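You operate a simulated robot arm through the tools that you are given. There is no shell and no other tool. Be economical: measure what you need, move in short steps, check, and stop when the job is done.

You are at the controls of a simulated robot arm. One attempt, no reset.

Task
Fit the blue filter and pump the tank up at least to the green mark.
Fine: filter cover shut before the pump starts; stop short of the last tick before the dial's end; pump switch and tank switch off at the end; leave the flow knob.
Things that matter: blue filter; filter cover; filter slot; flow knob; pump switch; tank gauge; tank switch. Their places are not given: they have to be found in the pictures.

It is judged by the outcome, as a careful person would: the job done as asked, and still so three seconds after it is handed in. It fails if anything else is knocked over, pushed out of place, dropped, spilled or broken. A push-on lid holds only when it is set on centred and level and pressed home; a screw cap is set on level and turned clockwise until tight.

Robot
A 7-joint arm with a two-finger parallel gripper, fixed in place. Base frame: the origin is at the foot of the arm, x ahead of it, y to its left, z up. Lengths are in mm, angles in degrees, forces in N, time in s.
With the tool pointing down near the work surface it reaches from about 200 to 740 mm from the base axis. Its first joint turns from -166.0 to 166.0 degrees. Payload 1.57 kg.
The TCP is the grasp point between the finger pads, 30 mm short of the fingertips. In the tool frame z runs along the fingers and y along their closing line. The gripper opens to 110 mm. The fingers are 24 mm wide and 12 mm thick; the gripper's body (48 by 112 mm) begins 78 mm behind the TCP.
Orientation is told as [roll, pitch, yaw] about the base's x, y, z axes, in that order, counted from this pose: with the fingers straight down and closing along the base's y, the tool's x points along the base's -x, its y along +y and its z along -z.

Tools
- The arm moves only by the tool nudge_tool. Its argument "deltas" is a list of rows, each a list of 7 numbers: the shift along the base's x, y, z in mm, then the turn, a rotation vector about the base's x, y, z in degrees, then the finger opening in mm, from 0 to 110. In form: [[dx, dy, dz, rx, ry, rz, hand], ...]. A call has 1 to 20 rows; each row is the pose to reach, as a shift and turn from the pose commanded when the call began. Rows are played at 5 a second. More than 50 mm and 8.6 degrees between two rows, or a gripper value outside its range, and nothing of the call is played. A pose out of reach is approached as far as the arm can. The call stops where the force on the tool passes 90 N (or 10 N more than at its start, if that is more) or the arm is blocked; 0.2 s more then pass. The fingers move at their own pace (about 45 mm/s each) and stop on an object; they squeeze with about 20 N. The grip force told is the motor's: it shows also when the fingers shut on nothing. Time passes only in rows, and 0.2 s behind the last, so rows that repeat a pose let the fingers close. It gives the time, the measured TCP pose, the force on the tool (base axes), the opening and the grip force at its end, in the units of the frame above (readings bear some noise), with the torque about the TCP (base axes, N m) and any sound that the robot's microphone picked up.
- Cameras (640 x 400 px; columns grow to the right, rows downward): "scene" is fixed at [57.9, -496.5, 1457.1]; the picture's right is [0.93, -0.37, 0.00], its down [-0.18, -0.45, -0.88] and it looks along [0.32, 0.81, -0.48] (base axes); focal length 348 px, centre (320, 200). "wrist" rides on the gripper at [70, 16, -141] in the tool frame; the picture's right is [-0.23, 0.97, 0.00], its down [-0.85, -0.20, -0.48] and it looks along [-0.47, -0.11, 0.88] (tool axes); focal length 222 px, centre (320, 200).
- grab_frame(camera): a new picture of that camera. It takes no simulated time.
- raise_lower(by): slides the trunk up (or, below 0, down) by that many mm; the arm rides with it, the base frame stays. It gives what a move gives, with no picture.
- measure_at(camera, pixels): for up to 12 pixels [column, row] of the newest picture of that camera ("zoom" is the newest enlarged one), the place [x, y, z] in the base frame of the surface seen there, good to about 3 mm, but the place of the scene camera against the robot may be out by one fixed shift of up to 18 mm in any direction. It takes no simulated time.
- zoom(camera, box): a new picture of the part [left, top, right, bottom] of that camera's present view, enlarged. It takes no simulated time.
- finish_job(): hands the job in; it is judged then, once.

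Keep the steps short. Do not move on a guess: measure, check each grasp and each placing, and mend mistakes. In all there are 80 turns and 54 pictures (those below and enlarged ones count). Leave the gripper open and the arm clear of the work at the hand-in unless told otherwise, and finish with a single line.

The tools are called after "Call:" by a JSON object that holds its "op" and its "data". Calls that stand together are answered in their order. nudge_tool: Moves the arm, as the interface text tells. Its arguments: {"type":"object","properties":{"deltas":{"type":"array"}},"required":["deltas"]} The other tools are called the same way: raise_lower (by) slides the trunk up or down; grab_frame (camera) takes a picture; measure_at (camera, pixels) gives the place of the surface under pixels of a picture; zoom (camera, box) takes an enlarged picture of a part of a camera's view; finish_job () hands the job in.

At the start:

```text
time_s: 0.0
ee_pos: [274.9, 319.0, 1203.5]
orientation: [0.1, 0.0, 0.0]
wrist_force: [-0.4, 0.4, 0.0]
wrist_torque: [0.01, -0.01, 0.02]
finger_gap: 109.9
grip_force: 0.1
trunk travel left (down, up): [-425.0, 165.0]
```

scene: 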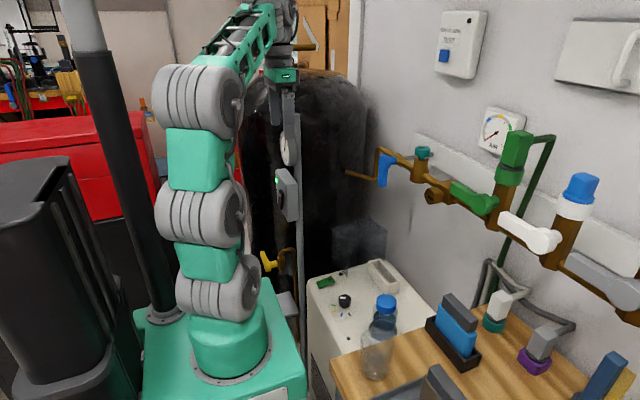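
wrist: 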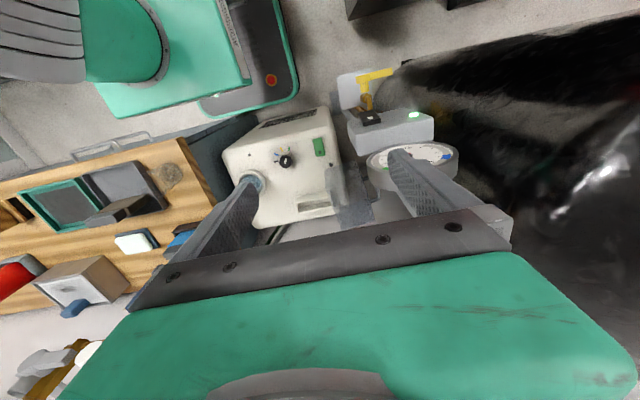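

I start by enlarging the parts of interest: the tank gauge/switch area, the white pump box, and the bench.

Call:
{"op": "zoom", "data": {"camera": "scene", "box": [240, 60, 400, 320]}}

Call:
{"op": "zoom", "data": {"camera": "scene", "box": [300, 240, 640, 400]}}

Call:
{"op": "zoom", "data": {"camera": "wrist", "box": [200, 60, 500, 240]}}

Call:
{"op": "zoom", "data": {"camera": "wrist", "box": [0, 120, 260, 320]}}

```text
1.54 times, centred on (320, 190) of scene
```

zoom: 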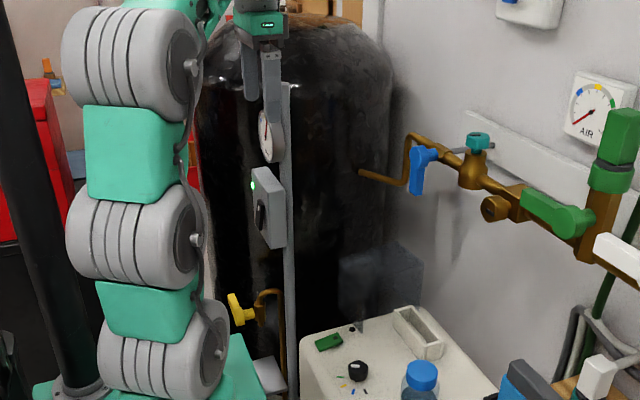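

```text
1.88 times, centred on (470, 320) of scene
```

zoom: 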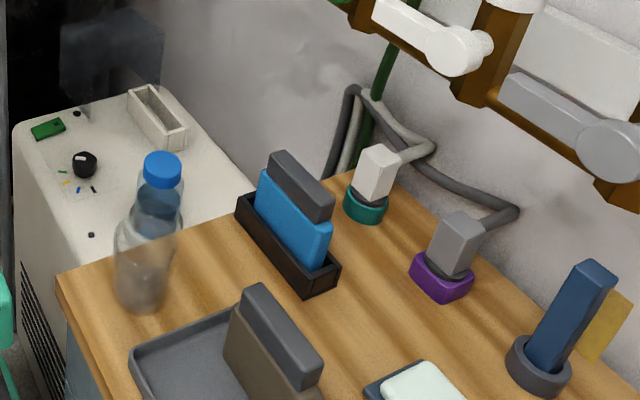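

```text
2.13 times, centred on (350, 150) of wrist
```

zoom: 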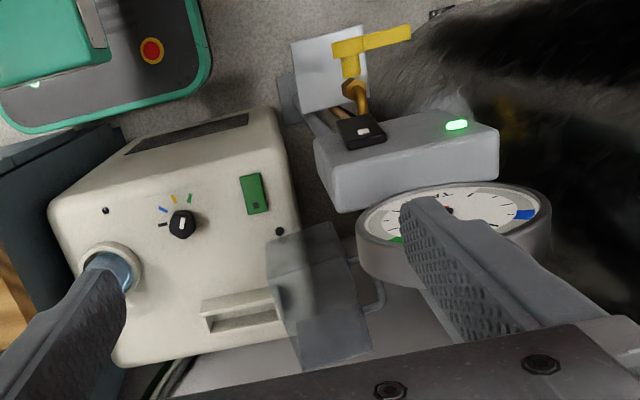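

```text
2.00 times, centred on (130, 220) of wrist
```

zoom: 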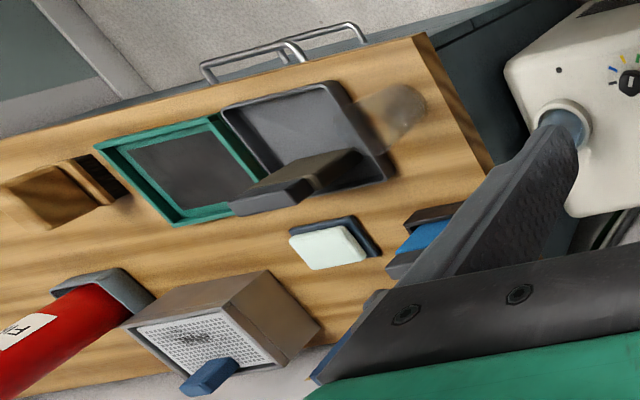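

The white box on the left of the bench carries a green rocker, a black knob, a slot frame and a smoky upright flap (cover). The grey box by the tank has a dial-like switch. The blue filter stands in a black holder on the bench. I measure these.

Call:
{"op": "measure_at", "data": {"camera": "scene", "pixels": [[326, 283], [345, 299], [373, 264], [392, 288], [384, 274], [345, 235], [380, 235], [460, 302], [455, 330], [287, 185], [287, 145], [376, 300]]}}

Call:
{"op": "measure_at", "data": {"camera": "wrist", "pixels": [[319, 147], [286, 160], [300, 208], [328, 203], [340, 190], [360, 205], [255, 180], [370, 118], [415, 115], [400, 155], [265, 130], [181, 240]]}}

Call:
{"op": "zoom", "data": {"camera": "scene", "box": [310, 210, 430, 330]}}

Call:
{"op": "zoom", "data": {"camera": "scene", "box": [255, 100, 335, 220]}}

```text
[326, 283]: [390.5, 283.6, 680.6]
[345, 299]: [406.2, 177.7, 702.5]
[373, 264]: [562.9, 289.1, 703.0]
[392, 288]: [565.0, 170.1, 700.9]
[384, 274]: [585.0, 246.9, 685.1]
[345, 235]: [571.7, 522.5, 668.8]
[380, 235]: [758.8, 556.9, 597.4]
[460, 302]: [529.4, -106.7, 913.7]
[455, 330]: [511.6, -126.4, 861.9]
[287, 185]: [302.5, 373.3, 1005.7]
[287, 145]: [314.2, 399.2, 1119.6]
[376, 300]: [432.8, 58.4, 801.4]
```

```text
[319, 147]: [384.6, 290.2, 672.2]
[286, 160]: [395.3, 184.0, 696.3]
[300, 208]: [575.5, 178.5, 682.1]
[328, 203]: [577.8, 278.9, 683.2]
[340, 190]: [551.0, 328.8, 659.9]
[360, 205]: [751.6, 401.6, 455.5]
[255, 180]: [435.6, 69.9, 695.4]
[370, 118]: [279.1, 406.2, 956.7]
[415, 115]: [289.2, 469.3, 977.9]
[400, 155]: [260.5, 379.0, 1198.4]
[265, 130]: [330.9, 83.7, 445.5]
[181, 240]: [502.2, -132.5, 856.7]
```

```text
3.33 times, centred on (370, 270) of scene
```

zoom: 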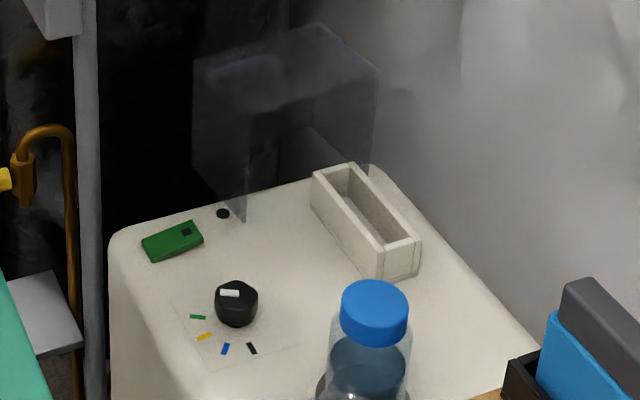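

```text
3.33 times, centred on (295, 160) of scene
```

zoom: 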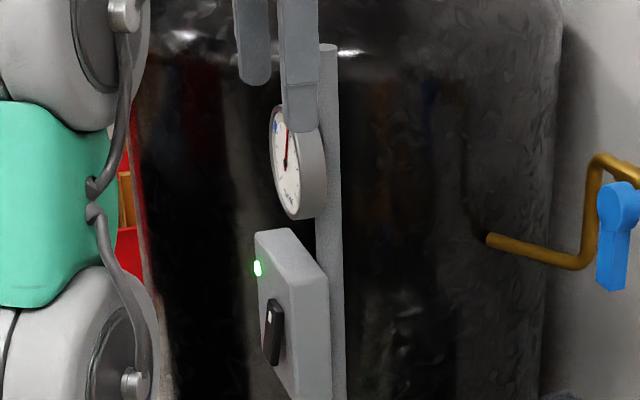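

Scene readings sit about (+9,-6,+7) off the wrist's. I measure the wall pipes for clearance, and move the arm step by step to look over the pump.

Call:
{"op": "measure_at", "data": {"camera": "scene", "pixels": [[516, 145], [531, 235], [580, 187], [475, 200], [387, 168], [422, 153], [385, 303], [490, 320], [541, 343], [608, 375], [440, 385], [460, 360]]}}

Call:
{"op": "nudge_tool", "data": {"deltas": [[30, -20, -30, 0, 0, 0, 60], [60, -40, -60, 0, 0, 0, 30], [90, -50, -90, 0, 0, 0, 0], [120, -60, -110, 0, 0, 0, 0], [145, -75, -140, 0, 0, 0, 0], [145, -90, -170, 0, 0, 0, 0], [145, -90, -200, 0, 0, 0, 0]]}}

Call:
{"op": "grab_frame", "data": {"camera": "wrist"}}

```text
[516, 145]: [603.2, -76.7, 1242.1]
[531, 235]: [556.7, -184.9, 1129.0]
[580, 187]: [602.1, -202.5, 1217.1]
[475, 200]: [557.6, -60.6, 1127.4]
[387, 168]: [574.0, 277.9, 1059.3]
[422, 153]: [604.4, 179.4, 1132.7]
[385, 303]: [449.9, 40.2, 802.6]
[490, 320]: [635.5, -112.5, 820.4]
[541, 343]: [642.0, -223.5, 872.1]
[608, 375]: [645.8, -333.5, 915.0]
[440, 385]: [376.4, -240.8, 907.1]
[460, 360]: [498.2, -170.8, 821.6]
```

```text
time_s: 1.6
ee_pos: [418.3, 229.1, 1005.7]
orientation: [0.0, -0.1, 0.0]
wrist_force: [-0.8, -0.5, 0.4]
wrist_torque: [-0.03, -0.01, -0.02]
finger_gap: 0.0
grip_force: 16.0
trunk travel left (down, up): [-425.0, 165.0]
```

```text
45 pictures are left
```

wrist: 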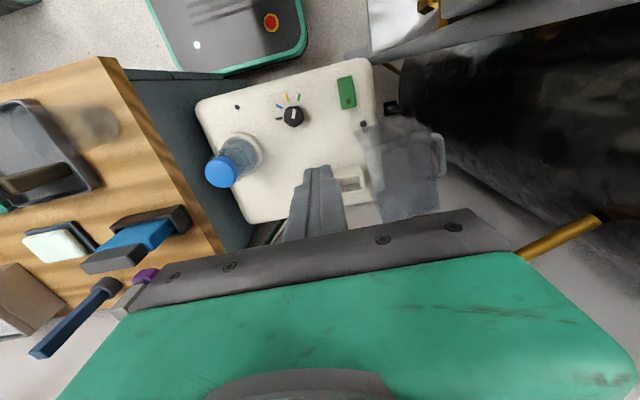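

The pump is now clear in view: rocker (347,92), knob (292,115), slot (350,185), cover (400,165), with a bottle at its near end. I enlarge it.

Call:
{"op": "zoom", "data": {"camera": "wrist", "box": [260, 60, 480, 230]}}

Call:
{"op": "measure_at", "data": {"camera": "wrist", "pixels": [[347, 92], [340, 80], [352, 105], [293, 116], [363, 124], [372, 150], [400, 165], [438, 150], [385, 215], [352, 184], [366, 196], [340, 168]]}}

Call:
{"op": "zoom", "data": {"camera": "wrist", "box": [0, 180, 240, 340]}}

Call:
{"op": "measure_at", "data": {"camera": "wrist", "pixels": [[90, 264], [130, 255], [140, 235], [120, 225], [180, 215], [185, 230], [112, 285], [145, 275], [40, 350], [220, 165], [245, 150], [85, 120]]}}

```text
2.35 times, centred on (370, 145) of wrist
```

zoom: 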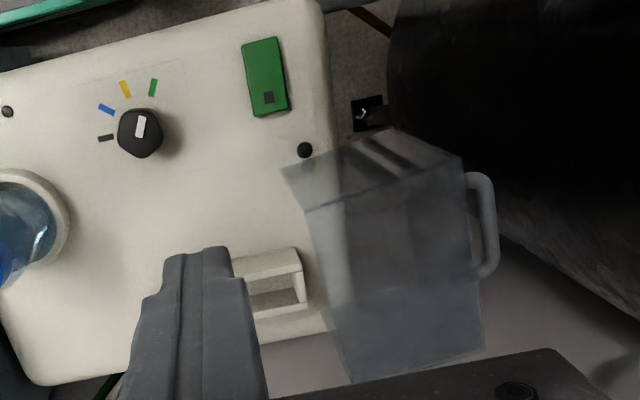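

```text
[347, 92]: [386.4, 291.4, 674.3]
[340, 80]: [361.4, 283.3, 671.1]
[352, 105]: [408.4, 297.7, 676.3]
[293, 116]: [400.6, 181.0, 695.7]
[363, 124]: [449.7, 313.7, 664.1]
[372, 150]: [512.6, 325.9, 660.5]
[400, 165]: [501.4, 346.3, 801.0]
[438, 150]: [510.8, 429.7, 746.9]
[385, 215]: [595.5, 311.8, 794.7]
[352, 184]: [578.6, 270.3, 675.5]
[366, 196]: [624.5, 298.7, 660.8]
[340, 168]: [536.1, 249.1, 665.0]
```

```text
2.50 times, centred on (120, 260) of wrist
```

zoom: 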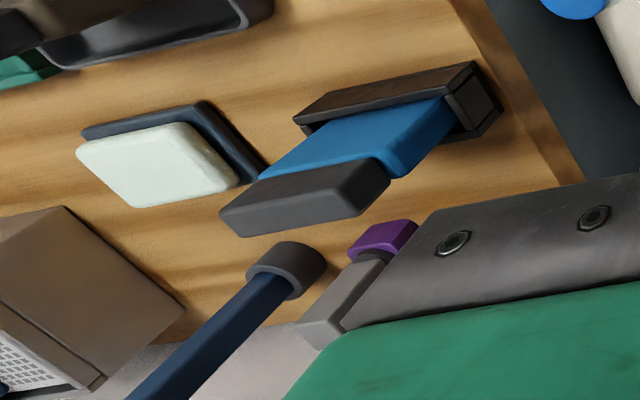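

```text
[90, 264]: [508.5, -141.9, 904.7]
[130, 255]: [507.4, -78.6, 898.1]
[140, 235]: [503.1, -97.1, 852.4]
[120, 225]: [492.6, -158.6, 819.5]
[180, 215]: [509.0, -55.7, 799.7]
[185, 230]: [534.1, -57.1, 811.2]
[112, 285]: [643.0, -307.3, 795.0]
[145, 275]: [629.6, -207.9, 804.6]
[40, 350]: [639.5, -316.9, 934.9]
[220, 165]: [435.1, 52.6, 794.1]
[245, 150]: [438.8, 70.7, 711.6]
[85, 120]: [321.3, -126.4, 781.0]
```

The filter (grey handle on top, blue body) stands in a black tray at about x 508, y -60…-160, top z ≈ 905. I move to look at it closely, staying well clear of the wall pipes (x ≥ 545).

Call:
{"op": "nudge_tool", "data": {"deltas": [[-15, -40, 15, 0, 0, 0, 0], [-30, -85, 25, 0, 0, 0, 0], [-45, -130, 35, 0, 0, 0, 0], [-55, -175, 45, 0, 0, 0, 0], [-65, -220, 50, 0, 0, 0, 0], [-70, -260, 50, 0, 0, 0, 0], [-70, -260, 50, 0, 0, 0, 0]]}}

Call:
{"op": "grab_frame", "data": {"camera": "wrist"}}

```text
time_s: 3.2
ee_pos: [350.3, -31.1, 1055.2]
orientation: [0.0, 0.0, 0.0]
wrist_force: [-0.1, -1.2, 0.6]
wrist_torque: [0.02, 0.0, -0.01]
finger_gap: 0.4
grip_force: 20.1
trunk travel left (down, up): [-425.0, 165.0]
```

```text
42 pictures are left
```

wrist: 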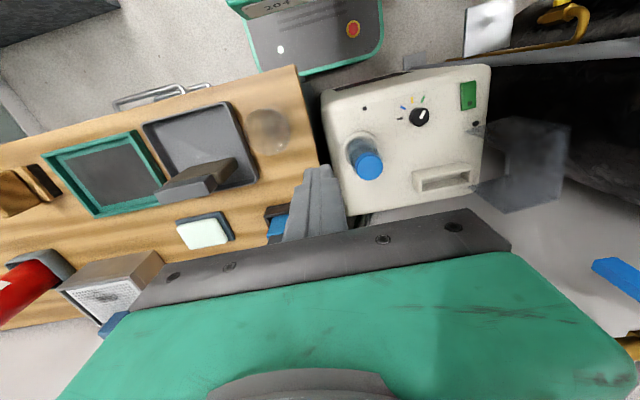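

The finger hides the filter, but the slot (442,178) is seen well. I enlarge and measure the slot, then shift sideways to see the filter.

Call:
{"op": "zoom", "data": {"camera": "wrist", "box": [390, 110, 590, 230]}}

Call:
{"op": "nudge_tool", "data": {"deltas": [[30, 40, -20, 0, 0, 0, 0], [60, 80, -40, 0, 0, 0, 0], [60, 80, -40, 0, 0, 0, 0]]}}

Call:
{"op": "zoom", "data": {"camera": "wrist", "box": [130, 160, 330, 300]}}

```text
3.20 times, centred on (490, 170) of wrist
```

zoom: 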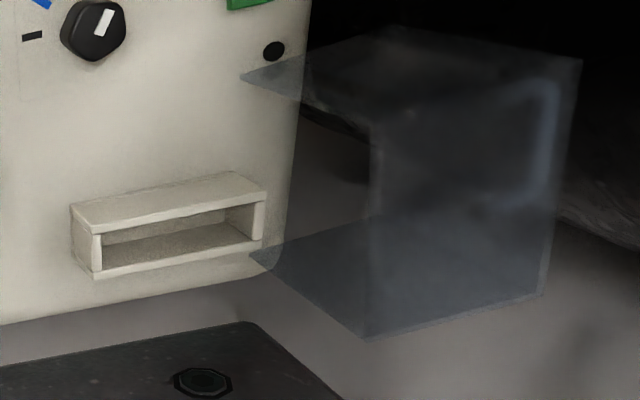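

```text
refused: row 1 steps farther than a row can; nothing moved
```

```text
2.86 times, centred on (230, 230) of wrist
```

zoom: 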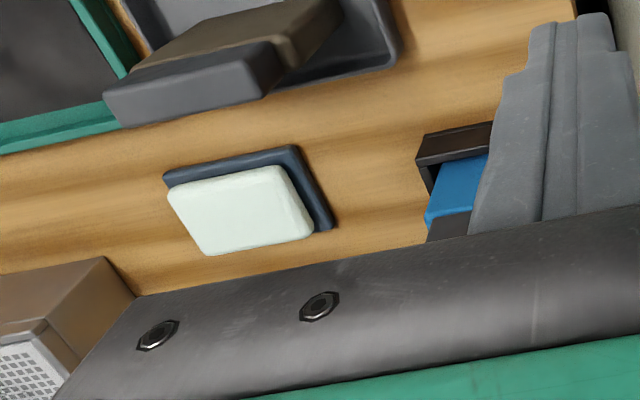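

The step was too long; I resend in shorter rows.

Call:
{"op": "nudge_tool", "data": {"deltas": [[25, 30, -10, 0, 0, 0, 0], [45, 55, -25, 0, 0, 0, 0], [60, 80, -45, 0, 0, 0, 0], [60, 80, -45, 0, 0, 0, 0]]}}

Call:
{"op": "zoom", "data": {"camera": "wrist", "box": [130, 160, 330, 300]}}

```text
time_s: 4.2
ee_pos: [410.7, 50.9, 1010.0]
orientation: [0.0, 0.0, 0.0]
wrist_force: [0.1, -0.2, -0.5]
wrist_torque: [-0.01, 0.02, 0.02]
finger_gap: 0.0
grip_force: 19.9
trunk travel left (down, up): [-425.0, 165.0]
```

```text
2.86 times, centred on (230, 230) of wrist
```

zoom: 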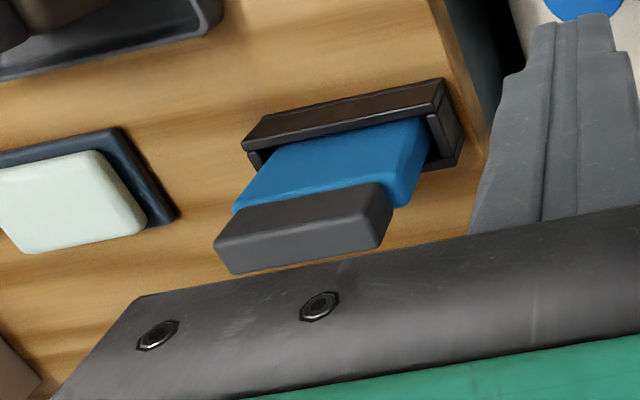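

Now the filter shows fully. I measure handle corners, blue edges and tray corners.

Call:
{"op": "measure_at", "data": {"camera": "zoom", "pixels": [[222, 240], [236, 268], [380, 242], [374, 190], [385, 215], [240, 205], [400, 200], [275, 155], [415, 130], [255, 140], [436, 88], [455, 150]]}}

Call:
{"op": "measure_at", "data": {"camera": "zoom", "pixels": [[300, 255], [300, 215], [300, 203], [340, 150], [345, 105], [345, 120], [300, 238], [228, 250], [388, 225], [238, 211], [380, 187], [460, 160]]}}

```text
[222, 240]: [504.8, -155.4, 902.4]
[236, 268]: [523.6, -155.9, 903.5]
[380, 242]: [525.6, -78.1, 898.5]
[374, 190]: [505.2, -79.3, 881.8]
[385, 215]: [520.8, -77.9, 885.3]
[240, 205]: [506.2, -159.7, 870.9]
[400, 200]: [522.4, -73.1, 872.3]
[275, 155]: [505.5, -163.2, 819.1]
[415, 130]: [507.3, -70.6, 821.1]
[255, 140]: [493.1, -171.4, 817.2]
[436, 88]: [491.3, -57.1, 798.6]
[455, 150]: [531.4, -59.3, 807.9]
```

```text
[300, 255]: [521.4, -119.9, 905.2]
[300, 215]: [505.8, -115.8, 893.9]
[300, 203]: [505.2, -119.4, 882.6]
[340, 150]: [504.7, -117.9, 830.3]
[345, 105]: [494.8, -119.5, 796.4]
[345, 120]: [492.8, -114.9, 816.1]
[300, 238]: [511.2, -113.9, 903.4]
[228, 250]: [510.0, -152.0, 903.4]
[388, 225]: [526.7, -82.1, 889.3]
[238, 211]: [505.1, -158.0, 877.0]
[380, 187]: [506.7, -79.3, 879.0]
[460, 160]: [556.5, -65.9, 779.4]
```

Handle: x 504–526, y -157…-77, z 876–904; blue body a bit longer (y -163…-71). I'll grip the handle along y with the tool tilted 20° so the wrist stays away from the pipes. First I enlarge and measure the slot from here.

Call:
{"op": "zoom", "data": {"camera": "wrist", "box": [330, 110, 530, 235]}}

```text
3.20 times, centred on (430, 172) of wrist
```

zoom: 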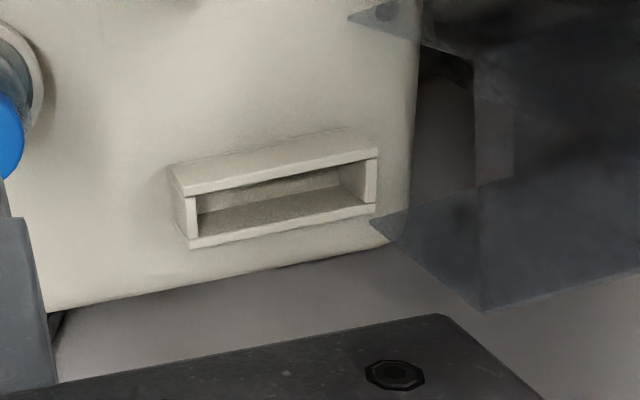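

Call:
{"op": "measure_at", "data": {"camera": "zoom", "pixels": [[187, 190], [192, 243], [374, 155], [374, 210], [200, 192], [200, 235], [363, 165], [365, 200], [280, 215], [280, 172], [280, 225], [172, 170]]}}

Call:
{"op": "measure_at", "data": {"camera": "zoom", "pixels": [[310, 135], [285, 155], [350, 17], [378, 218], [485, 305], [480, 200], [600, 285], [420, 10], [250, 80], [280, 178], [280, 230], [455, 60]]}}

```text
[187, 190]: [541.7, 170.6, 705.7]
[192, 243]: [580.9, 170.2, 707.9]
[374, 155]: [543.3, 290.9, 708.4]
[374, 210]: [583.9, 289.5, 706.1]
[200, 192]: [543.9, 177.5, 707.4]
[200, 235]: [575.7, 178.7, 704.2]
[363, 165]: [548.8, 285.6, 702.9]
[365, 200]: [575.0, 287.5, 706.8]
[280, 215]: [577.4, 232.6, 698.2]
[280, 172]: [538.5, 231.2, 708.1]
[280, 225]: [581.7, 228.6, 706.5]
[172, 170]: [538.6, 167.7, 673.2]
```

```text
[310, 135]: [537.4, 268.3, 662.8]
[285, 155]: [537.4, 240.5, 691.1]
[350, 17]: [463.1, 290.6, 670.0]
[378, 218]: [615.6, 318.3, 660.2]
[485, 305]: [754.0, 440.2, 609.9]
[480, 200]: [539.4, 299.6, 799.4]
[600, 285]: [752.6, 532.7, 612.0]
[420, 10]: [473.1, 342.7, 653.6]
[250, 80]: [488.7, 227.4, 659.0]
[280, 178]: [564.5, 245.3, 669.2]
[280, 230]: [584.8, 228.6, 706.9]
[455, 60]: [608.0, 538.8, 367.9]
```

Slot frame: x 538–586, y 168–293, top z 707, centre ≈ (561.5, 230.5). Inner hole about 30 × 106: ample for the filter. Next: go to a hover above the filter handle, tilted -20° about y, fingers open 106.

Call:
{"op": "nudge_tool", "data": {"deltas": [[0, -40, 10, 0, -5, 0, 60], [10, -80, 10, 0, -10, 0, 90], [30, -120, 10, 0, -15, 0, 106], [60, -150, 0, 0, -20, 0, 106], [90, -168, -5, 0, -20, 0, 106], [99, -168, -15, 0, -20, 0, 106], [99, -168, -15, 0, -20, 0, 106]]}}

Call:
{"op": "grab_frame", "data": {"camera": "wrist"}}

Call:
{"op": "grab_frame", "data": {"camera": "scene"}}

```text
time_s: 5.8
ee_pos: [506.5, -120.0, 995.0]
orientation: [0.0, -20.1, 0.0]
wrist_force: [0.6, 0.0, -0.5]
wrist_torque: [0.0, 0.0, 0.02]
finger_gap: 106.0
grip_force: 0.1
trunk travel left (down, up): [-425.0, 165.0]
```

```text
37 pictures are left
```

wrist: 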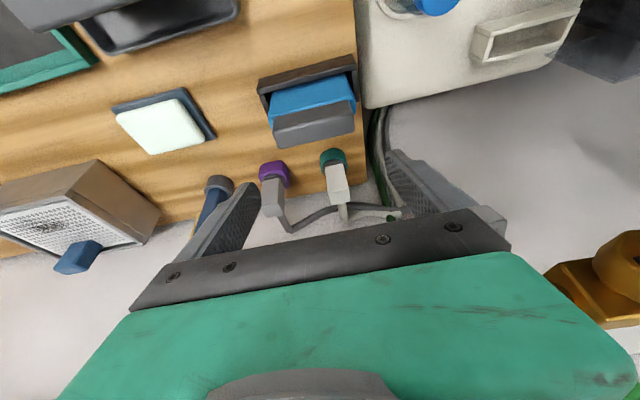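

```text
36 pictures are left
```

scene: 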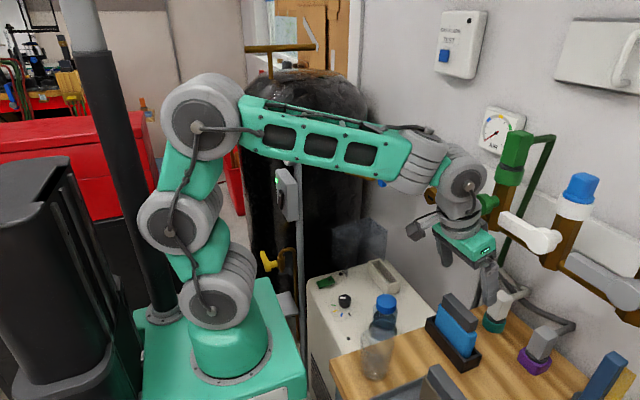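

The wrist clears the pipes. I re-measure the handle from here to confirm.

Call:
{"op": "measure_at", "data": {"camera": "wrist", "pixels": [[278, 128], [278, 145], [352, 110], [353, 130], [315, 128], [268, 102], [355, 88], [315, 120]]}}

```text
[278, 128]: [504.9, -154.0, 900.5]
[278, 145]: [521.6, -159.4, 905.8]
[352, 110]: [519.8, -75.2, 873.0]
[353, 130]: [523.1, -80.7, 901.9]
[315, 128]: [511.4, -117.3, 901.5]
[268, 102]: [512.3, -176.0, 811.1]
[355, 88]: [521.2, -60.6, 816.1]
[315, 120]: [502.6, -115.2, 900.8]
```

Confirmed (centre ≈ 514, -118). Descend to z≈909 and check before closing.

Call:
{"op": "nudge_tool", "data": {"deltas": [[3, 2.5, -40, 0, 0, 0, 106], [3, 2.5, -65, 0, 0, 0, 106], [3, 2.5, -75, 0, 0, 0, 106], [3, 2.5, -85, 0, 0, 0, 106], [3, 2.5, -85, 0, 0, 0, 106]]}}

Call:
{"op": "zoom", "data": {"camera": "wrist", "box": [160, 80, 480, 280]}}

```text
time_s: 7.0
ee_pos: [510.7, -118.3, 910.9]
orientation: [0.0, -19.9, 0.0]
wrist_force: [0.0, -0.6, -0.1]
wrist_torque: [0.03, 0.03, -0.02]
finger_gap: 106.0
grip_force: 0.1
trunk travel left (down, up): [-425.0, 165.0]
```

```text
2.00 times, centred on (320, 180) of wrist
```

zoom: 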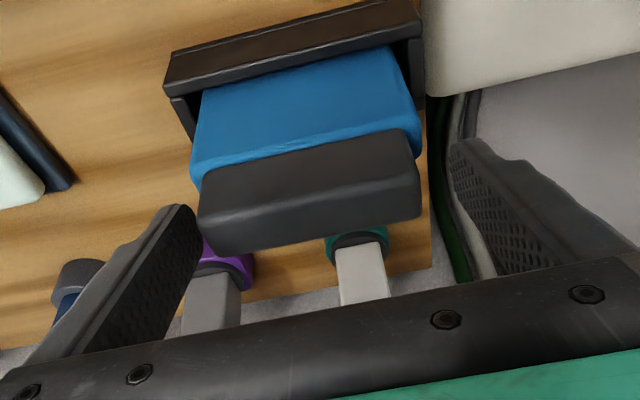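

Both fingertips stand beside the handle ends. Close.

Call:
{"op": "nudge_tool", "data": {"deltas": [[0, 0, 0, 0, 0, 0, 90], [0, 0, 0, 0, 0, 0, 84], [0, 0, 0, 0, 0, 0, 78], [0, 0, 0, 0, 0, 0, 70], [0, 0, 0, 0, 0, 0, 70], [0, 0, 0, 0, 0, 0, 70]]}}

Call:
{"op": "zoom", "data": {"camera": "wrist", "box": [160, 80, 480, 280]}}

```text
time_s: 8.4
ee_pos: [511.4, -115.8, 909.2]
orientation: [0.0, -20.0, 0.0]
wrist_force: [0.6, -0.7, 0.0]
wrist_torque: [-0.03, -0.02, -0.01]
finger_gap: 83.3
grip_force: 20.0
trunk travel left (down, up): [-425.0, 165.0]
```

```text
2.00 times, centred on (320, 180) of wrist
```

zoom: 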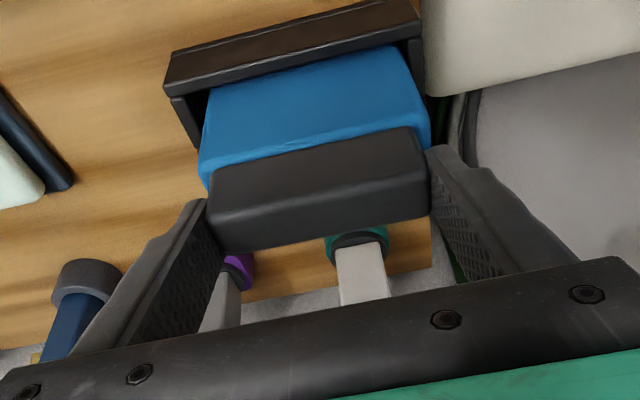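

Gripped at 83 mm with 20 N. Lift slowly, straight up, first 45 mm.

Call:
{"op": "nudge_tool", "data": {"deltas": [[0, 0, 8, 0, 0, 0, 70], [0, 0, 18, 0, 0, 0, 70], [0, 0, 30, 0, 0, 0, 70], [0, 0, 45, 0, 0, 0, 70]]}}

Call:
{"op": "grab_frame", "data": {"camera": "scene"}}

```text
time_s: 9.4
ee_pos: [512.2, -116.6, 953.0]
orientation: [0.1, -20.0, -0.1]
wrist_force: [0.0, -0.9, -0.4]
wrist_torque: [-0.01, 0.0, 0.01]
finger_gap: 82.9
grip_force: 19.9
trunk travel left (down, up): [-425.0, 165.0]
```

```text
33 pictures are left
```

scene: 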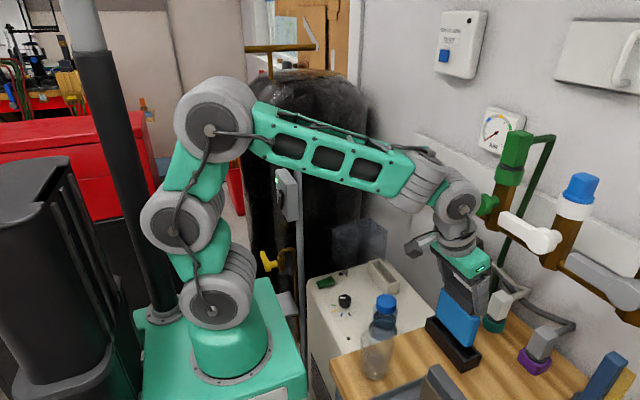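

Filter is out of the tray, upright. Now retreat from the pipes and carry it toward the slot, above the bottle.

Call:
{"op": "nudge_tool", "data": {"deltas": [[-20, 0, 12, 0, 0, 0, 70], [-50, 5, 20, 0, 0, 0, 70], [-75, 30, 25, 0, 0, 0, 70], [-85, 70, 25, 0, 0, 0, 70], [-90, 115, 25, 0, 0, 0, 70], [-90, 160, 25, 0, 0, 0, 70], [-80, 205, 15, 0, 0, 0, 70], [-60, 245, 0, 0, 0, 0, 70], [-40, 285, -10, 0, 0, 0, 70], [-10, 320, -20, 0, 0, 0, 70], [25, 340, -30, 0, 0, 0, 70], [46, 347, -40, 0, 0, 0, 70], [46, 347, -50, 0, 0, 0, 70], [46, 347, -50, 0, 0, 0, 70]]}}

Call:
{"op": "grab_frame", "data": {"camera": "wrist"}}

Call:
{"op": "zoom", "data": {"camera": "scene", "box": [300, 140, 460, 340]}}

```text
time_s: 12.4
ee_pos: [558.5, 230.3, 905.9]
orientation: [0.0, -20.0, -0.1]
wrist_force: [-3.5, 0.7, 1.3]
wrist_torque: [0.05, -0.25, 0.22]
finger_gap: 82.9
grip_force: 19.6
trunk travel left (down, up): [-425.0, 165.0]
```

```text
32 pictures are left
```

wrist: 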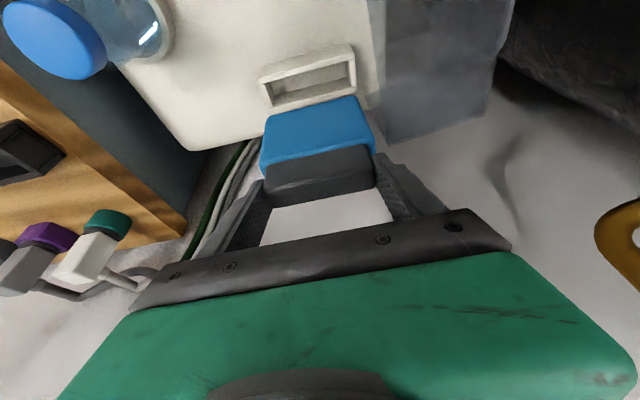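

```text
2.00 times, centred on (380, 240) of scene
```

zoom: 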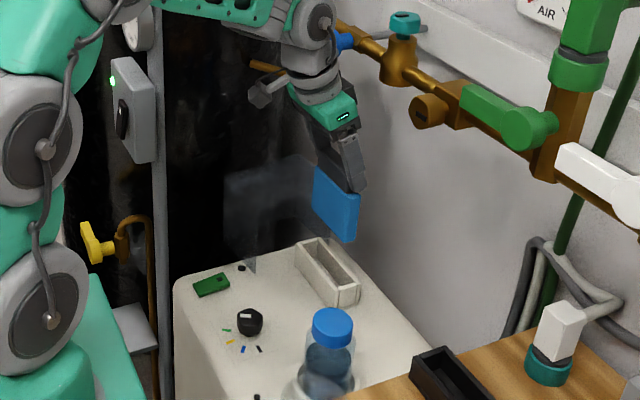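

A 3.5 N force shows; I hold still a moment to see if it was just from braking, and measure the filter and slot.

Call:
{"op": "nudge_tool", "data": {"deltas": [[0, 0, 0, 0, 0, 0, 70], [0, 0, 0, 0, 0, 0, 70]]}}

Call:
{"op": "zoom", "data": {"camera": "wrist", "box": [230, 30, 430, 220]}}

Call:
{"op": "measure_at", "data": {"camera": "wrist", "pixels": [[262, 120], [362, 100], [262, 165], [374, 140], [320, 110], [320, 140], [320, 165], [266, 175], [370, 155], [266, 80], [352, 48], [355, 88]]}}

```text
time_s: 13.0
ee_pos: [557.2, 230.6, 904.1]
orientation: [0.1, -20.0, 0.1]
wrist_force: [-2.7, 0.3, 1.4]
wrist_torque: [0.05, -0.26, 0.19]
finger_gap: 83.1
grip_force: 19.8
trunk travel left (down, up): [-425.0, 165.0]
```

```text
2.11 times, centred on (330, 125) of wrist
```

zoom: 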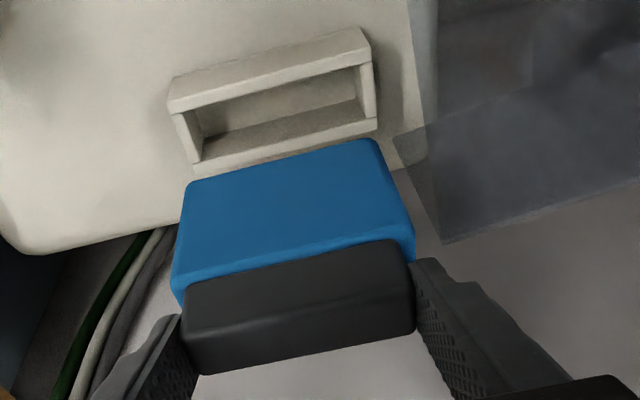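

```text
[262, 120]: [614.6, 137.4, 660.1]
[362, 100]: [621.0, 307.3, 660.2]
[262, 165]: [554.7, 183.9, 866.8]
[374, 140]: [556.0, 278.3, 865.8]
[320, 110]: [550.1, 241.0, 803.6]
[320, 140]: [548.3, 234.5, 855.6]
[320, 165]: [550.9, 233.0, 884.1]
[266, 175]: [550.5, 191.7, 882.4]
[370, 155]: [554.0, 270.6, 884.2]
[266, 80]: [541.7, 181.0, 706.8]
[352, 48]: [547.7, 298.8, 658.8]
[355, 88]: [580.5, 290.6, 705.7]
```

The steady force with its torque points to the hand touching the blue wall lever (about 70 mm to +y, 100 mm up). I back off in -x at once and check.

Call:
{"op": "nudge_tool", "data": {"deltas": [[-10, 0, 0, 0, 0, 0, 70], [-25, 0, 0, 0, 0, 0, 70], [-40, 0, 0, 0, 0, 0, 70], [-40, 0, 0, 0, 0, 0, 70]]}}

Call:
{"op": "zoom", "data": {"camera": "scene", "box": [320, 120, 460, 240]}}

```text
time_s: 14.0
ee_pos: [517.5, 230.1, 905.0]
orientation: [0.0, -20.0, 0.0]
wrist_force: [0.0, 0.3, -0.8]
wrist_torque: [-0.03, 0.03, -0.01]
finger_gap: 83.2
grip_force: 19.9
trunk travel left (down, up): [-425.0, 165.0]
```

```text
3.33 times, centred on (390, 180) of scene
```

zoom: 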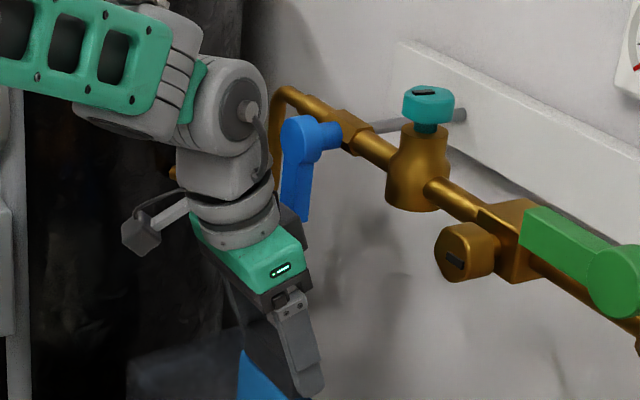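

Contact is gone and the lever still hangs as before. Lower first (lever bottom is ≈ z 1000), then move forward over the slot.

Call:
{"op": "nudge_tool", "data": {"deltas": [[0, 0, -30, 0, 0, 0, 70], [0, 0, -60, 0, 0, 0, 70], [0, 0, -77, 0, 0, 0, 70], [10, 0, -77, 0, 0, 0, 70], [20, 0, -77, 0, 0, 0, 70], [30, 0, -77, 0, 0, 0, 70], [41, 0, -77, 0, 0, 0, 70], [41, 0, -77, 0, 0, 0, 70]]}}

Call:
{"op": "grab_frame", "data": {"camera": "wrist"}}

Call:
{"op": "zoom", "data": {"camera": "scene", "box": [320, 140, 440, 320]}}

```text
time_s: 15.8
ee_pos: [558.1, 230.9, 828.0]
orientation: [0.0, -20.0, 0.0]
wrist_force: [-3.6, 0.1, -0.1]
wrist_torque: [-0.02, 0.54, -0.04]
finger_gap: 82.9
grip_force: 19.9
trunk travel left (down, up): [-425.0, 165.0]
```

```text
28 pictures are left
```

wrist: 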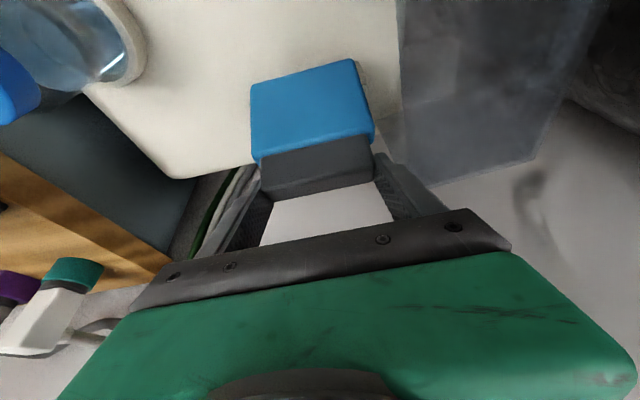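

```text
2.22 times, centred on (380, 230) of scene
```

zoom: 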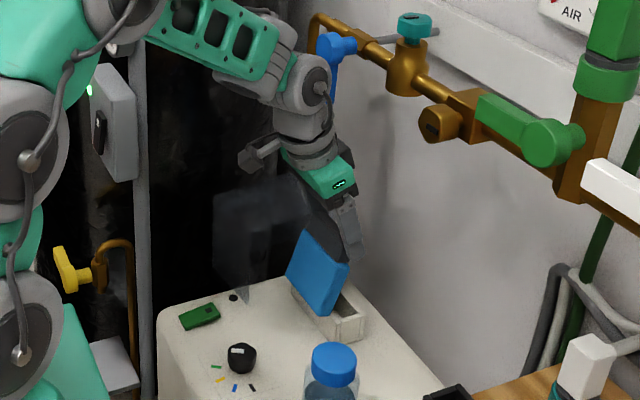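

The filter's lower edge caught the frame's front wall and swivelled in the grip. I back up: -x, then raise, and look.

Call:
{"op": "nudge_tool", "data": {"deltas": [[-15, 0, 0, 0, 0, 0, 70], [-35, 0, 5, 0, 0, 0, 70], [-45, 0, 25, 0, 0, 0, 70], [-45, 0, 40, 0, 0, 0, 70], [-45, 0, 40, 0, 0, 0, 70]]}}

Call:
{"op": "grab_frame", "data": {"camera": "wrist"}}

Call:
{"op": "measure_at", "data": {"camera": "wrist", "pixels": [[262, 150], [300, 100], [310, 130], [310, 150], [310, 165], [310, 180], [350, 80], [340, 120], [340, 140], [340, 90], [360, 140], [365, 160]]}}

Call:
{"op": "zoom", "data": {"camera": "scene", "box": [320, 140, 440, 320]}}

```text
time_s: 17.0
ee_pos: [512.4, 232.1, 868.0]
orientation: [0.0, -20.0, -0.1]
wrist_force: [-0.3, 0.2, -1.3]
wrist_torque: [0.0, -0.01, -0.01]
finger_gap: 83.3
grip_force: 20.2
trunk travel left (down, up): [-425.0, 165.0]
```

```text
26 pictures are left
```

wrist: 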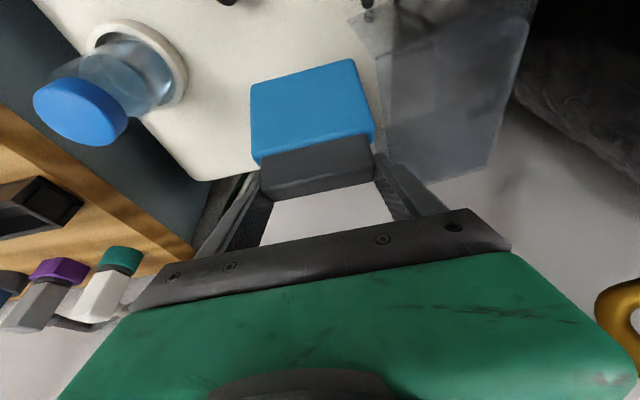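

```text
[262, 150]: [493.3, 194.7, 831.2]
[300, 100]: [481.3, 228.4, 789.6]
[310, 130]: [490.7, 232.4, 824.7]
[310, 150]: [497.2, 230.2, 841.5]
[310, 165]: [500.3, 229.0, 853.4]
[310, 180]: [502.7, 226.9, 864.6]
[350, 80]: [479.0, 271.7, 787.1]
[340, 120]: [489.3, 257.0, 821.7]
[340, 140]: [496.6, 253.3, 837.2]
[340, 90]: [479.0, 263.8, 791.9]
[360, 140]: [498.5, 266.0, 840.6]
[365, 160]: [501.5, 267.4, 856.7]
```

```text
2.22 times, centred on (380, 230) of scene
```

zoom: 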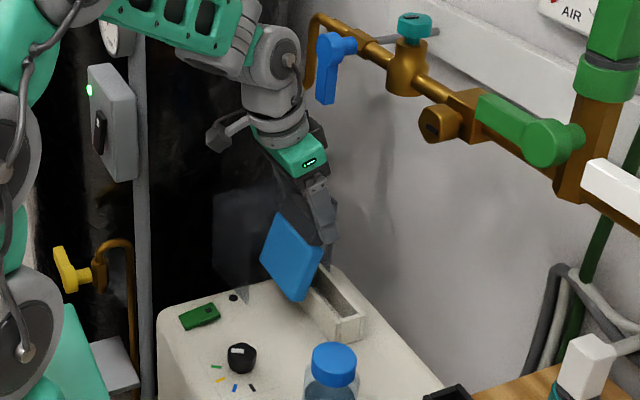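

The filter now leans 17° (bottom toward -x). I right it by tilting the tool a further -17° about y, then re-measure.

Call:
{"op": "nudge_tool", "data": {"deltas": [[-5, 0, 10, 0, -6, 0, 70], [-10, 0, 20, 0, -12, 0, 70], [-12, 0, 20, 0, -17, 0, 70], [-12, 0, 20, 0, -17, 0, 70]]}}

Call:
{"op": "grab_frame", "data": {"camera": "wrist"}}

Call:
{"op": "measure_at", "data": {"camera": "wrist", "pixels": [[300, 90], [300, 82], [345, 72], [345, 64], [310, 100], [310, 150], [310, 165], [310, 180], [340, 120], [258, 100], [310, 186], [365, 160]]}}

Call:
{"op": "grab_frame", "data": {"camera": "scene"}}

```text
time_s: 18.0
ee_pos: [501.5, 231.3, 888.3]
orientation: [-0.1, -37.2, 0.0]
wrist_force: [0.6, 0.8, -0.4]
wrist_torque: [0.02, 0.0, 0.01]
finger_gap: 82.9
grip_force: 20.0
trunk travel left (down, up): [-425.0, 165.0]
```

```text
24 pictures are left
```

wrist: 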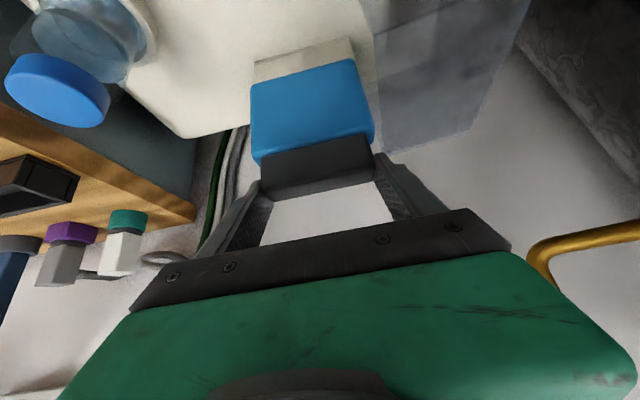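

```text
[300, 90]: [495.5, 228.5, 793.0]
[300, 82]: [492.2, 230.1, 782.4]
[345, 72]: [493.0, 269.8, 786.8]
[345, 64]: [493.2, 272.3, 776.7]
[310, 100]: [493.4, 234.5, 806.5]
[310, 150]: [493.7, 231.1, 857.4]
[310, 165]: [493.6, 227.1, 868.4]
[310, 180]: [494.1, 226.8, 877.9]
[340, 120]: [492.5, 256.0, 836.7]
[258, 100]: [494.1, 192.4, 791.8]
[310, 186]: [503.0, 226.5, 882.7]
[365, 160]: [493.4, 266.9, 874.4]
```

```text
23 pictures are left
```

scene: 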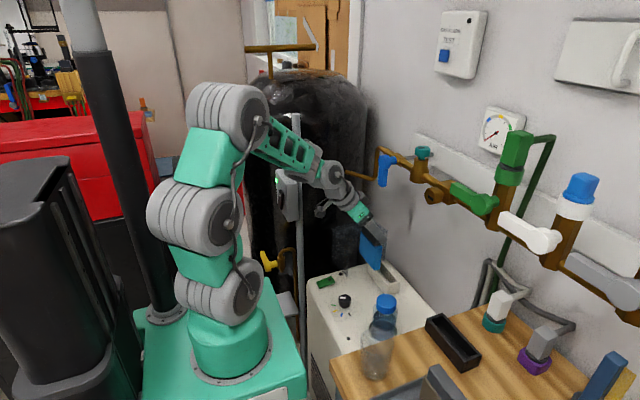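

Upright again: front face x 493.5, bottom ≈ TCP-116. Move over the slot at TCP z 855 (bottom ≈ 739).

Call:
{"op": "nudge_tool", "data": {"deltas": [[15, -1, -15, 0, 0, 0, 70], [30, -1, -25, 0, 0, 0, 70], [45, -1, -31, 0, 0, 0, 70], [57.5, -1, -31, 0, 0, 0, 70], [57.5, -1, -31, 0, 0, 0, 70]]}}

Call:
{"op": "grab_frame", "data": {"camera": "wrist"}}

Call:
{"op": "measure_at", "data": {"camera": "wrist", "pixels": [[310, 100], [310, 150], [310, 180], [258, 100], [358, 75], [258, 140], [366, 115], [250, 70], [350, 45], [300, 60], [366, 70], [300, 45]]}}

Call:
{"op": "zoom", "data": {"camera": "scene", "box": [330, 190, 430, 310]}}

```text
time_s: 19.2
ee_pos: [558.3, 230.3, 856.0]
orientation: [0.0, -37.0, 0.0]
wrist_force: [0.8, 0.5, 0.3]
wrist_torque: [0.02, 0.02, 0.0]
finger_gap: 83.0
grip_force: 19.8
trunk travel left (down, up): [-425.0, 165.0]
```

```text
22 pictures are left
```

wrist: 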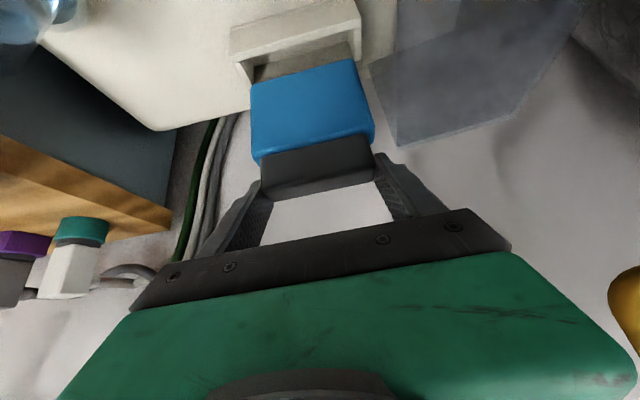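

```text
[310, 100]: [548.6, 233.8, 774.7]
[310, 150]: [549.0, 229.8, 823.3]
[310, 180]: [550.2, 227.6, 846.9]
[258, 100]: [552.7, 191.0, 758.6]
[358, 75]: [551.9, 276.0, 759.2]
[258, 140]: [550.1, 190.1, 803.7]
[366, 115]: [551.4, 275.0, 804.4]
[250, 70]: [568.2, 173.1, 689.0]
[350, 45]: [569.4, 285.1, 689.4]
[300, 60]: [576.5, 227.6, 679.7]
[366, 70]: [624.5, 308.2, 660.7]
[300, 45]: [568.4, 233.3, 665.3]
```

```text
3.33 times, centred on (380, 250) of scene
```

zoom: 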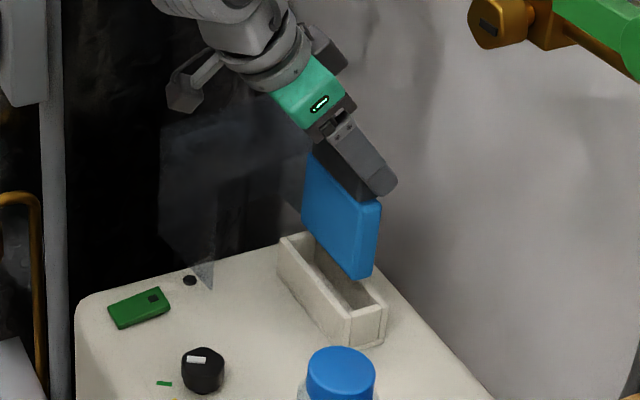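

Filter sits over the slot: front 549, slot opening ≈ 546–577. Shift +1.5 x, -1 y and descend slowly.

Call:
{"op": "nudge_tool", "data": {"deltas": [[1.5, -1, -10, 0, 0, 0, 70], [1.5, -1, -20, 0, 0, 0, 70], [1.5, -1, -28, 0, 0, 0, 70], [1.5, -1, -36, 0, 0, 0, 70], [1.5, -1, -44, 0, 0, 0, 70], [1.5, -1, -52, 0, 0, 0, 70], [1.5, -1, -52, 0, 0, 0, 70]]}}

Call:
{"op": "zoom", "data": {"camera": "scene", "box": [330, 190, 430, 310]}}

```text
time_s: 20.8
ee_pos: [559.7, 229.7, 803.4]
orientation: [-0.1, -37.1, -0.1]
wrist_force: [0.5, -0.4, 0.4]
wrist_torque: [-0.02, 0.03, 0.01]
finger_gap: 83.3
grip_force: 20.0
trunk travel left (down, up): [-425.0, 165.0]
```

```text
3.33 times, centred on (380, 250) of scene
```

zoom: 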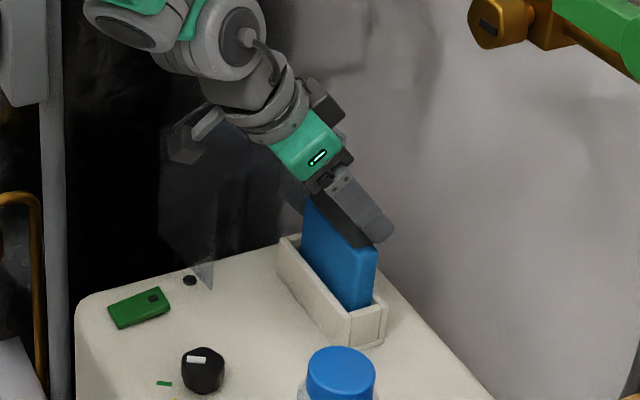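

It has entered the slot without contact (bottom ≈ 688). Continue down gently until it seats.

Call:
{"op": "nudge_tool", "data": {"deltas": [[0, 0, -6, 0, 0, 0, 70], [0, 0, -12, 0, 0, 0, 70], [0, 0, -16, 0, 0, 0, 70], [0, 0, -20, 0, 0, 0, 70], [0, 0, -20, 0, 0, 0, 70]]}}

```text
time_s: 22.0
ee_pos: [561.9, 228.7, 786.1]
orientation: [0.1, -37.3, -0.1]
wrist_force: [-0.9, 0.4, 16.8]
wrist_torque: [-0.09, -0.21, -0.04]
finger_gap: 83.4
grip_force: 19.6
trunk travel left (down, up): [-425.0, 165.0]
```

16.8 N upward at z 786: bottom reached something. Check whether it is fully seated.

Call:
{"op": "zoom", "data": {"camera": "scene", "box": [330, 190, 430, 310]}}

Call:
{"op": "zoom", "data": {"camera": "wrist", "box": [220, 0, 420, 220]}}

```text
3.33 times, centred on (380, 250) of scene
```

zoom: 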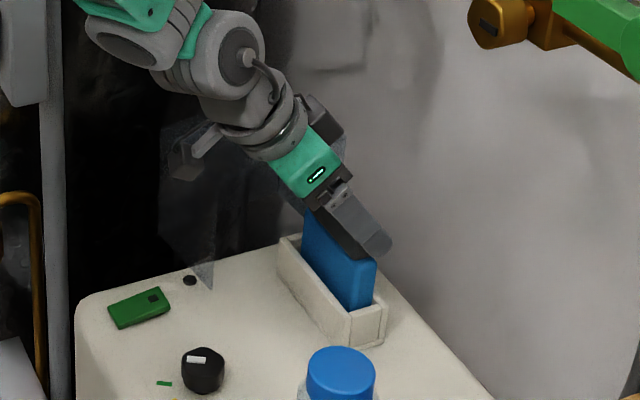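

```text
1.82 times, centred on (320, 110) of wrist
```

zoom: 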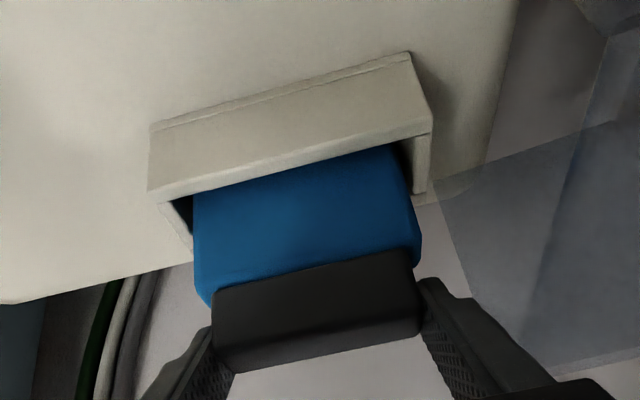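

It rests on the slot floor (floor ≈ 669), standing upright. Release with a modest opening and withdraw backward along the tool axis.

Call:
{"op": "nudge_tool", "data": {"deltas": [[0, 0, 3, 0, 0, 0, 83], [0, 0, 3, 0, 0, 0, 90], [0, 0, 3, 0, 0, 0, 94], [0, 0, 3, 0, 0, 0, 94], [-9, 0, 15, 0, 0, 0, 94], [-21, 0, 31, 0, 0, 0, 94], [-39, 0, 55, 0, 0, 0, 94], [-60, 0, 83, 0, 0, 0, 94], [-80, 0, 100, 0, 0, 0, 94]]}}

Call:
{"op": "grab_frame", "data": {"camera": "wrist"}}

```text
time_s: 24.0
ee_pos: [480.4, 227.6, 884.1]
orientation: [0.0, -37.1, 0.1]
wrist_force: [0.5, 0.3, 0.2]
wrist_torque: [-0.02, -0.02, 0.0]
finger_gap: 94.3
grip_force: 0.1
trunk travel left (down, up): [-425.0, 165.0]
```

```text
17 pictures are left
```

wrist: 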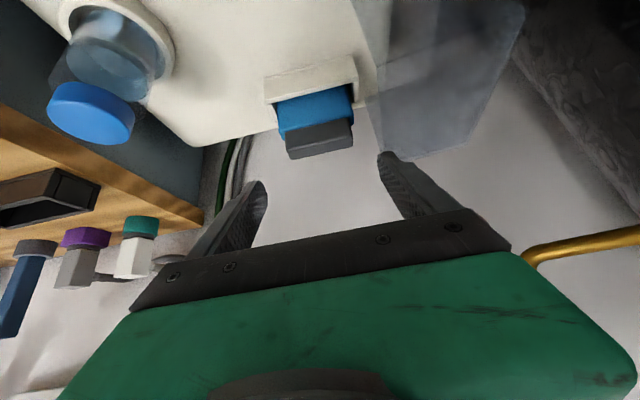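

The filter stands seated. Now I measure the filter's top and the cover's edges in this picture (no new picture needed).

Call:
{"op": "measure_at", "data": {"camera": "wrist", "pixels": [[290, 150], [350, 130], [320, 140], [320, 105], [367, 98], [386, 152], [383, 120], [478, 125], [430, 90], [500, 50], [520, 10], [440, 135]]}}

Call:
{"op": "measure_at", "data": {"camera": "scene", "pixels": [[333, 232], [360, 218], [386, 233], [340, 270], [383, 255], [355, 235], [370, 240], [345, 250], [330, 210], [320, 240], [290, 260], [325, 260]]}}

```text
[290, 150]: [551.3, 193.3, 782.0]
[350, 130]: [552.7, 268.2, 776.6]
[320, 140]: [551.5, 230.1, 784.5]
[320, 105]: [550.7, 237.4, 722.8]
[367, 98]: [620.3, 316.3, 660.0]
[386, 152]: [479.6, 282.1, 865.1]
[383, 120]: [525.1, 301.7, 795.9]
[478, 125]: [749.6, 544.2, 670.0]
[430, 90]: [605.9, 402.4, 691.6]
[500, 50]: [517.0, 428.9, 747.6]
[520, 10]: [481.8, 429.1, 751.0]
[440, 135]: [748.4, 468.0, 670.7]
```

```text
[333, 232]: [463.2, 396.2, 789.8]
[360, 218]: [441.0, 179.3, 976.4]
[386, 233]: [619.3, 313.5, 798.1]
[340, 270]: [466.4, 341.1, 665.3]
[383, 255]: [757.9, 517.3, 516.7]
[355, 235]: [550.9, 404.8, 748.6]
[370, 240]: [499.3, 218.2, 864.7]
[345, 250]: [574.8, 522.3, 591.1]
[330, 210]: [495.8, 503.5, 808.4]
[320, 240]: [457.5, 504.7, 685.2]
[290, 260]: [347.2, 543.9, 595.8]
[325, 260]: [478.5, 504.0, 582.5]
```

I take one enlarged view of the cover to find its hinge, depth and handle precisely.

Call:
{"op": "zoom", "data": {"camera": "wrist", "box": [340, 0, 560, 165]}}

```text
2.42 times, centred on (450, 82) of wrist
```

zoom: 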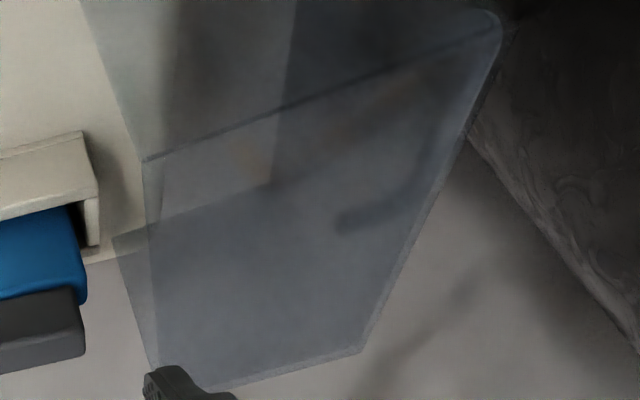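

Call:
{"op": "measure_at", "data": {"camera": "zoom", "pixels": [[147, 163], [300, 105], [490, 35], [300, 250], [440, 190], [358, 348], [290, 365], [156, 340], [148, 200], [200, 300], [400, 270], [115, 240]]}}

```text
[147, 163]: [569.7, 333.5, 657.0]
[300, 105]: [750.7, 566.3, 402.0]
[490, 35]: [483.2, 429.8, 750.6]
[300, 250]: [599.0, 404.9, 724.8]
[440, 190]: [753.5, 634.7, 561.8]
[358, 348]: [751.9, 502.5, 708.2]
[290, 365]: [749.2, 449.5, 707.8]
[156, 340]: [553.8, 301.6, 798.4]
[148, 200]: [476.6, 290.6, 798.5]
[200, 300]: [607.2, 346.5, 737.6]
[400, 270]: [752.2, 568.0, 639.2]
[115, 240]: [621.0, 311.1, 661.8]
```

The closed cover's inside height looks close to the filter's top (784), so I make sure the filter is pressed home: closed fingers, tilt back to -20°, hovering above the handle top, then press gently.

Call:
{"op": "nudge_tool", "data": {"deltas": [[0, 0, 10, 0, 5, 0, 60], [10, 0, 10, 0, 11, 0, 20], [30, 2, 0, 0, 17, 0, 0], [50, 3, -20, 0, 17, 0, 0], [70, 3, -40, 0, 17, 0, 0], [70, 3, -56, 0, 17, 0, 0], [70, 3, -64, 0, 17, 0, 0], [70, 3, -68, 0, 17, 0, 0], [70, 3, -71, 0, 17, 0, 0], [70, 3, -74, 0, 17, 0, 0], [70, 3, -77, 0, 17, 0, 0], [70, 3, -80, 0, 17, 0, 0], [70, 3, -80, 0, 17, 0, 0]]}}

```text
time_s: 26.8
ee_pos: [552.4, 232.8, 813.6]
orientation: [0.6, -21.0, -0.2]
wrist_force: [-8.3, -6.7, 65.9]
wrist_torque: [-0.29, 0.22, -0.07]
finger_gap: 0.0
grip_force: 19.8
trunk travel left (down, up): [-425.0, 165.0]
```

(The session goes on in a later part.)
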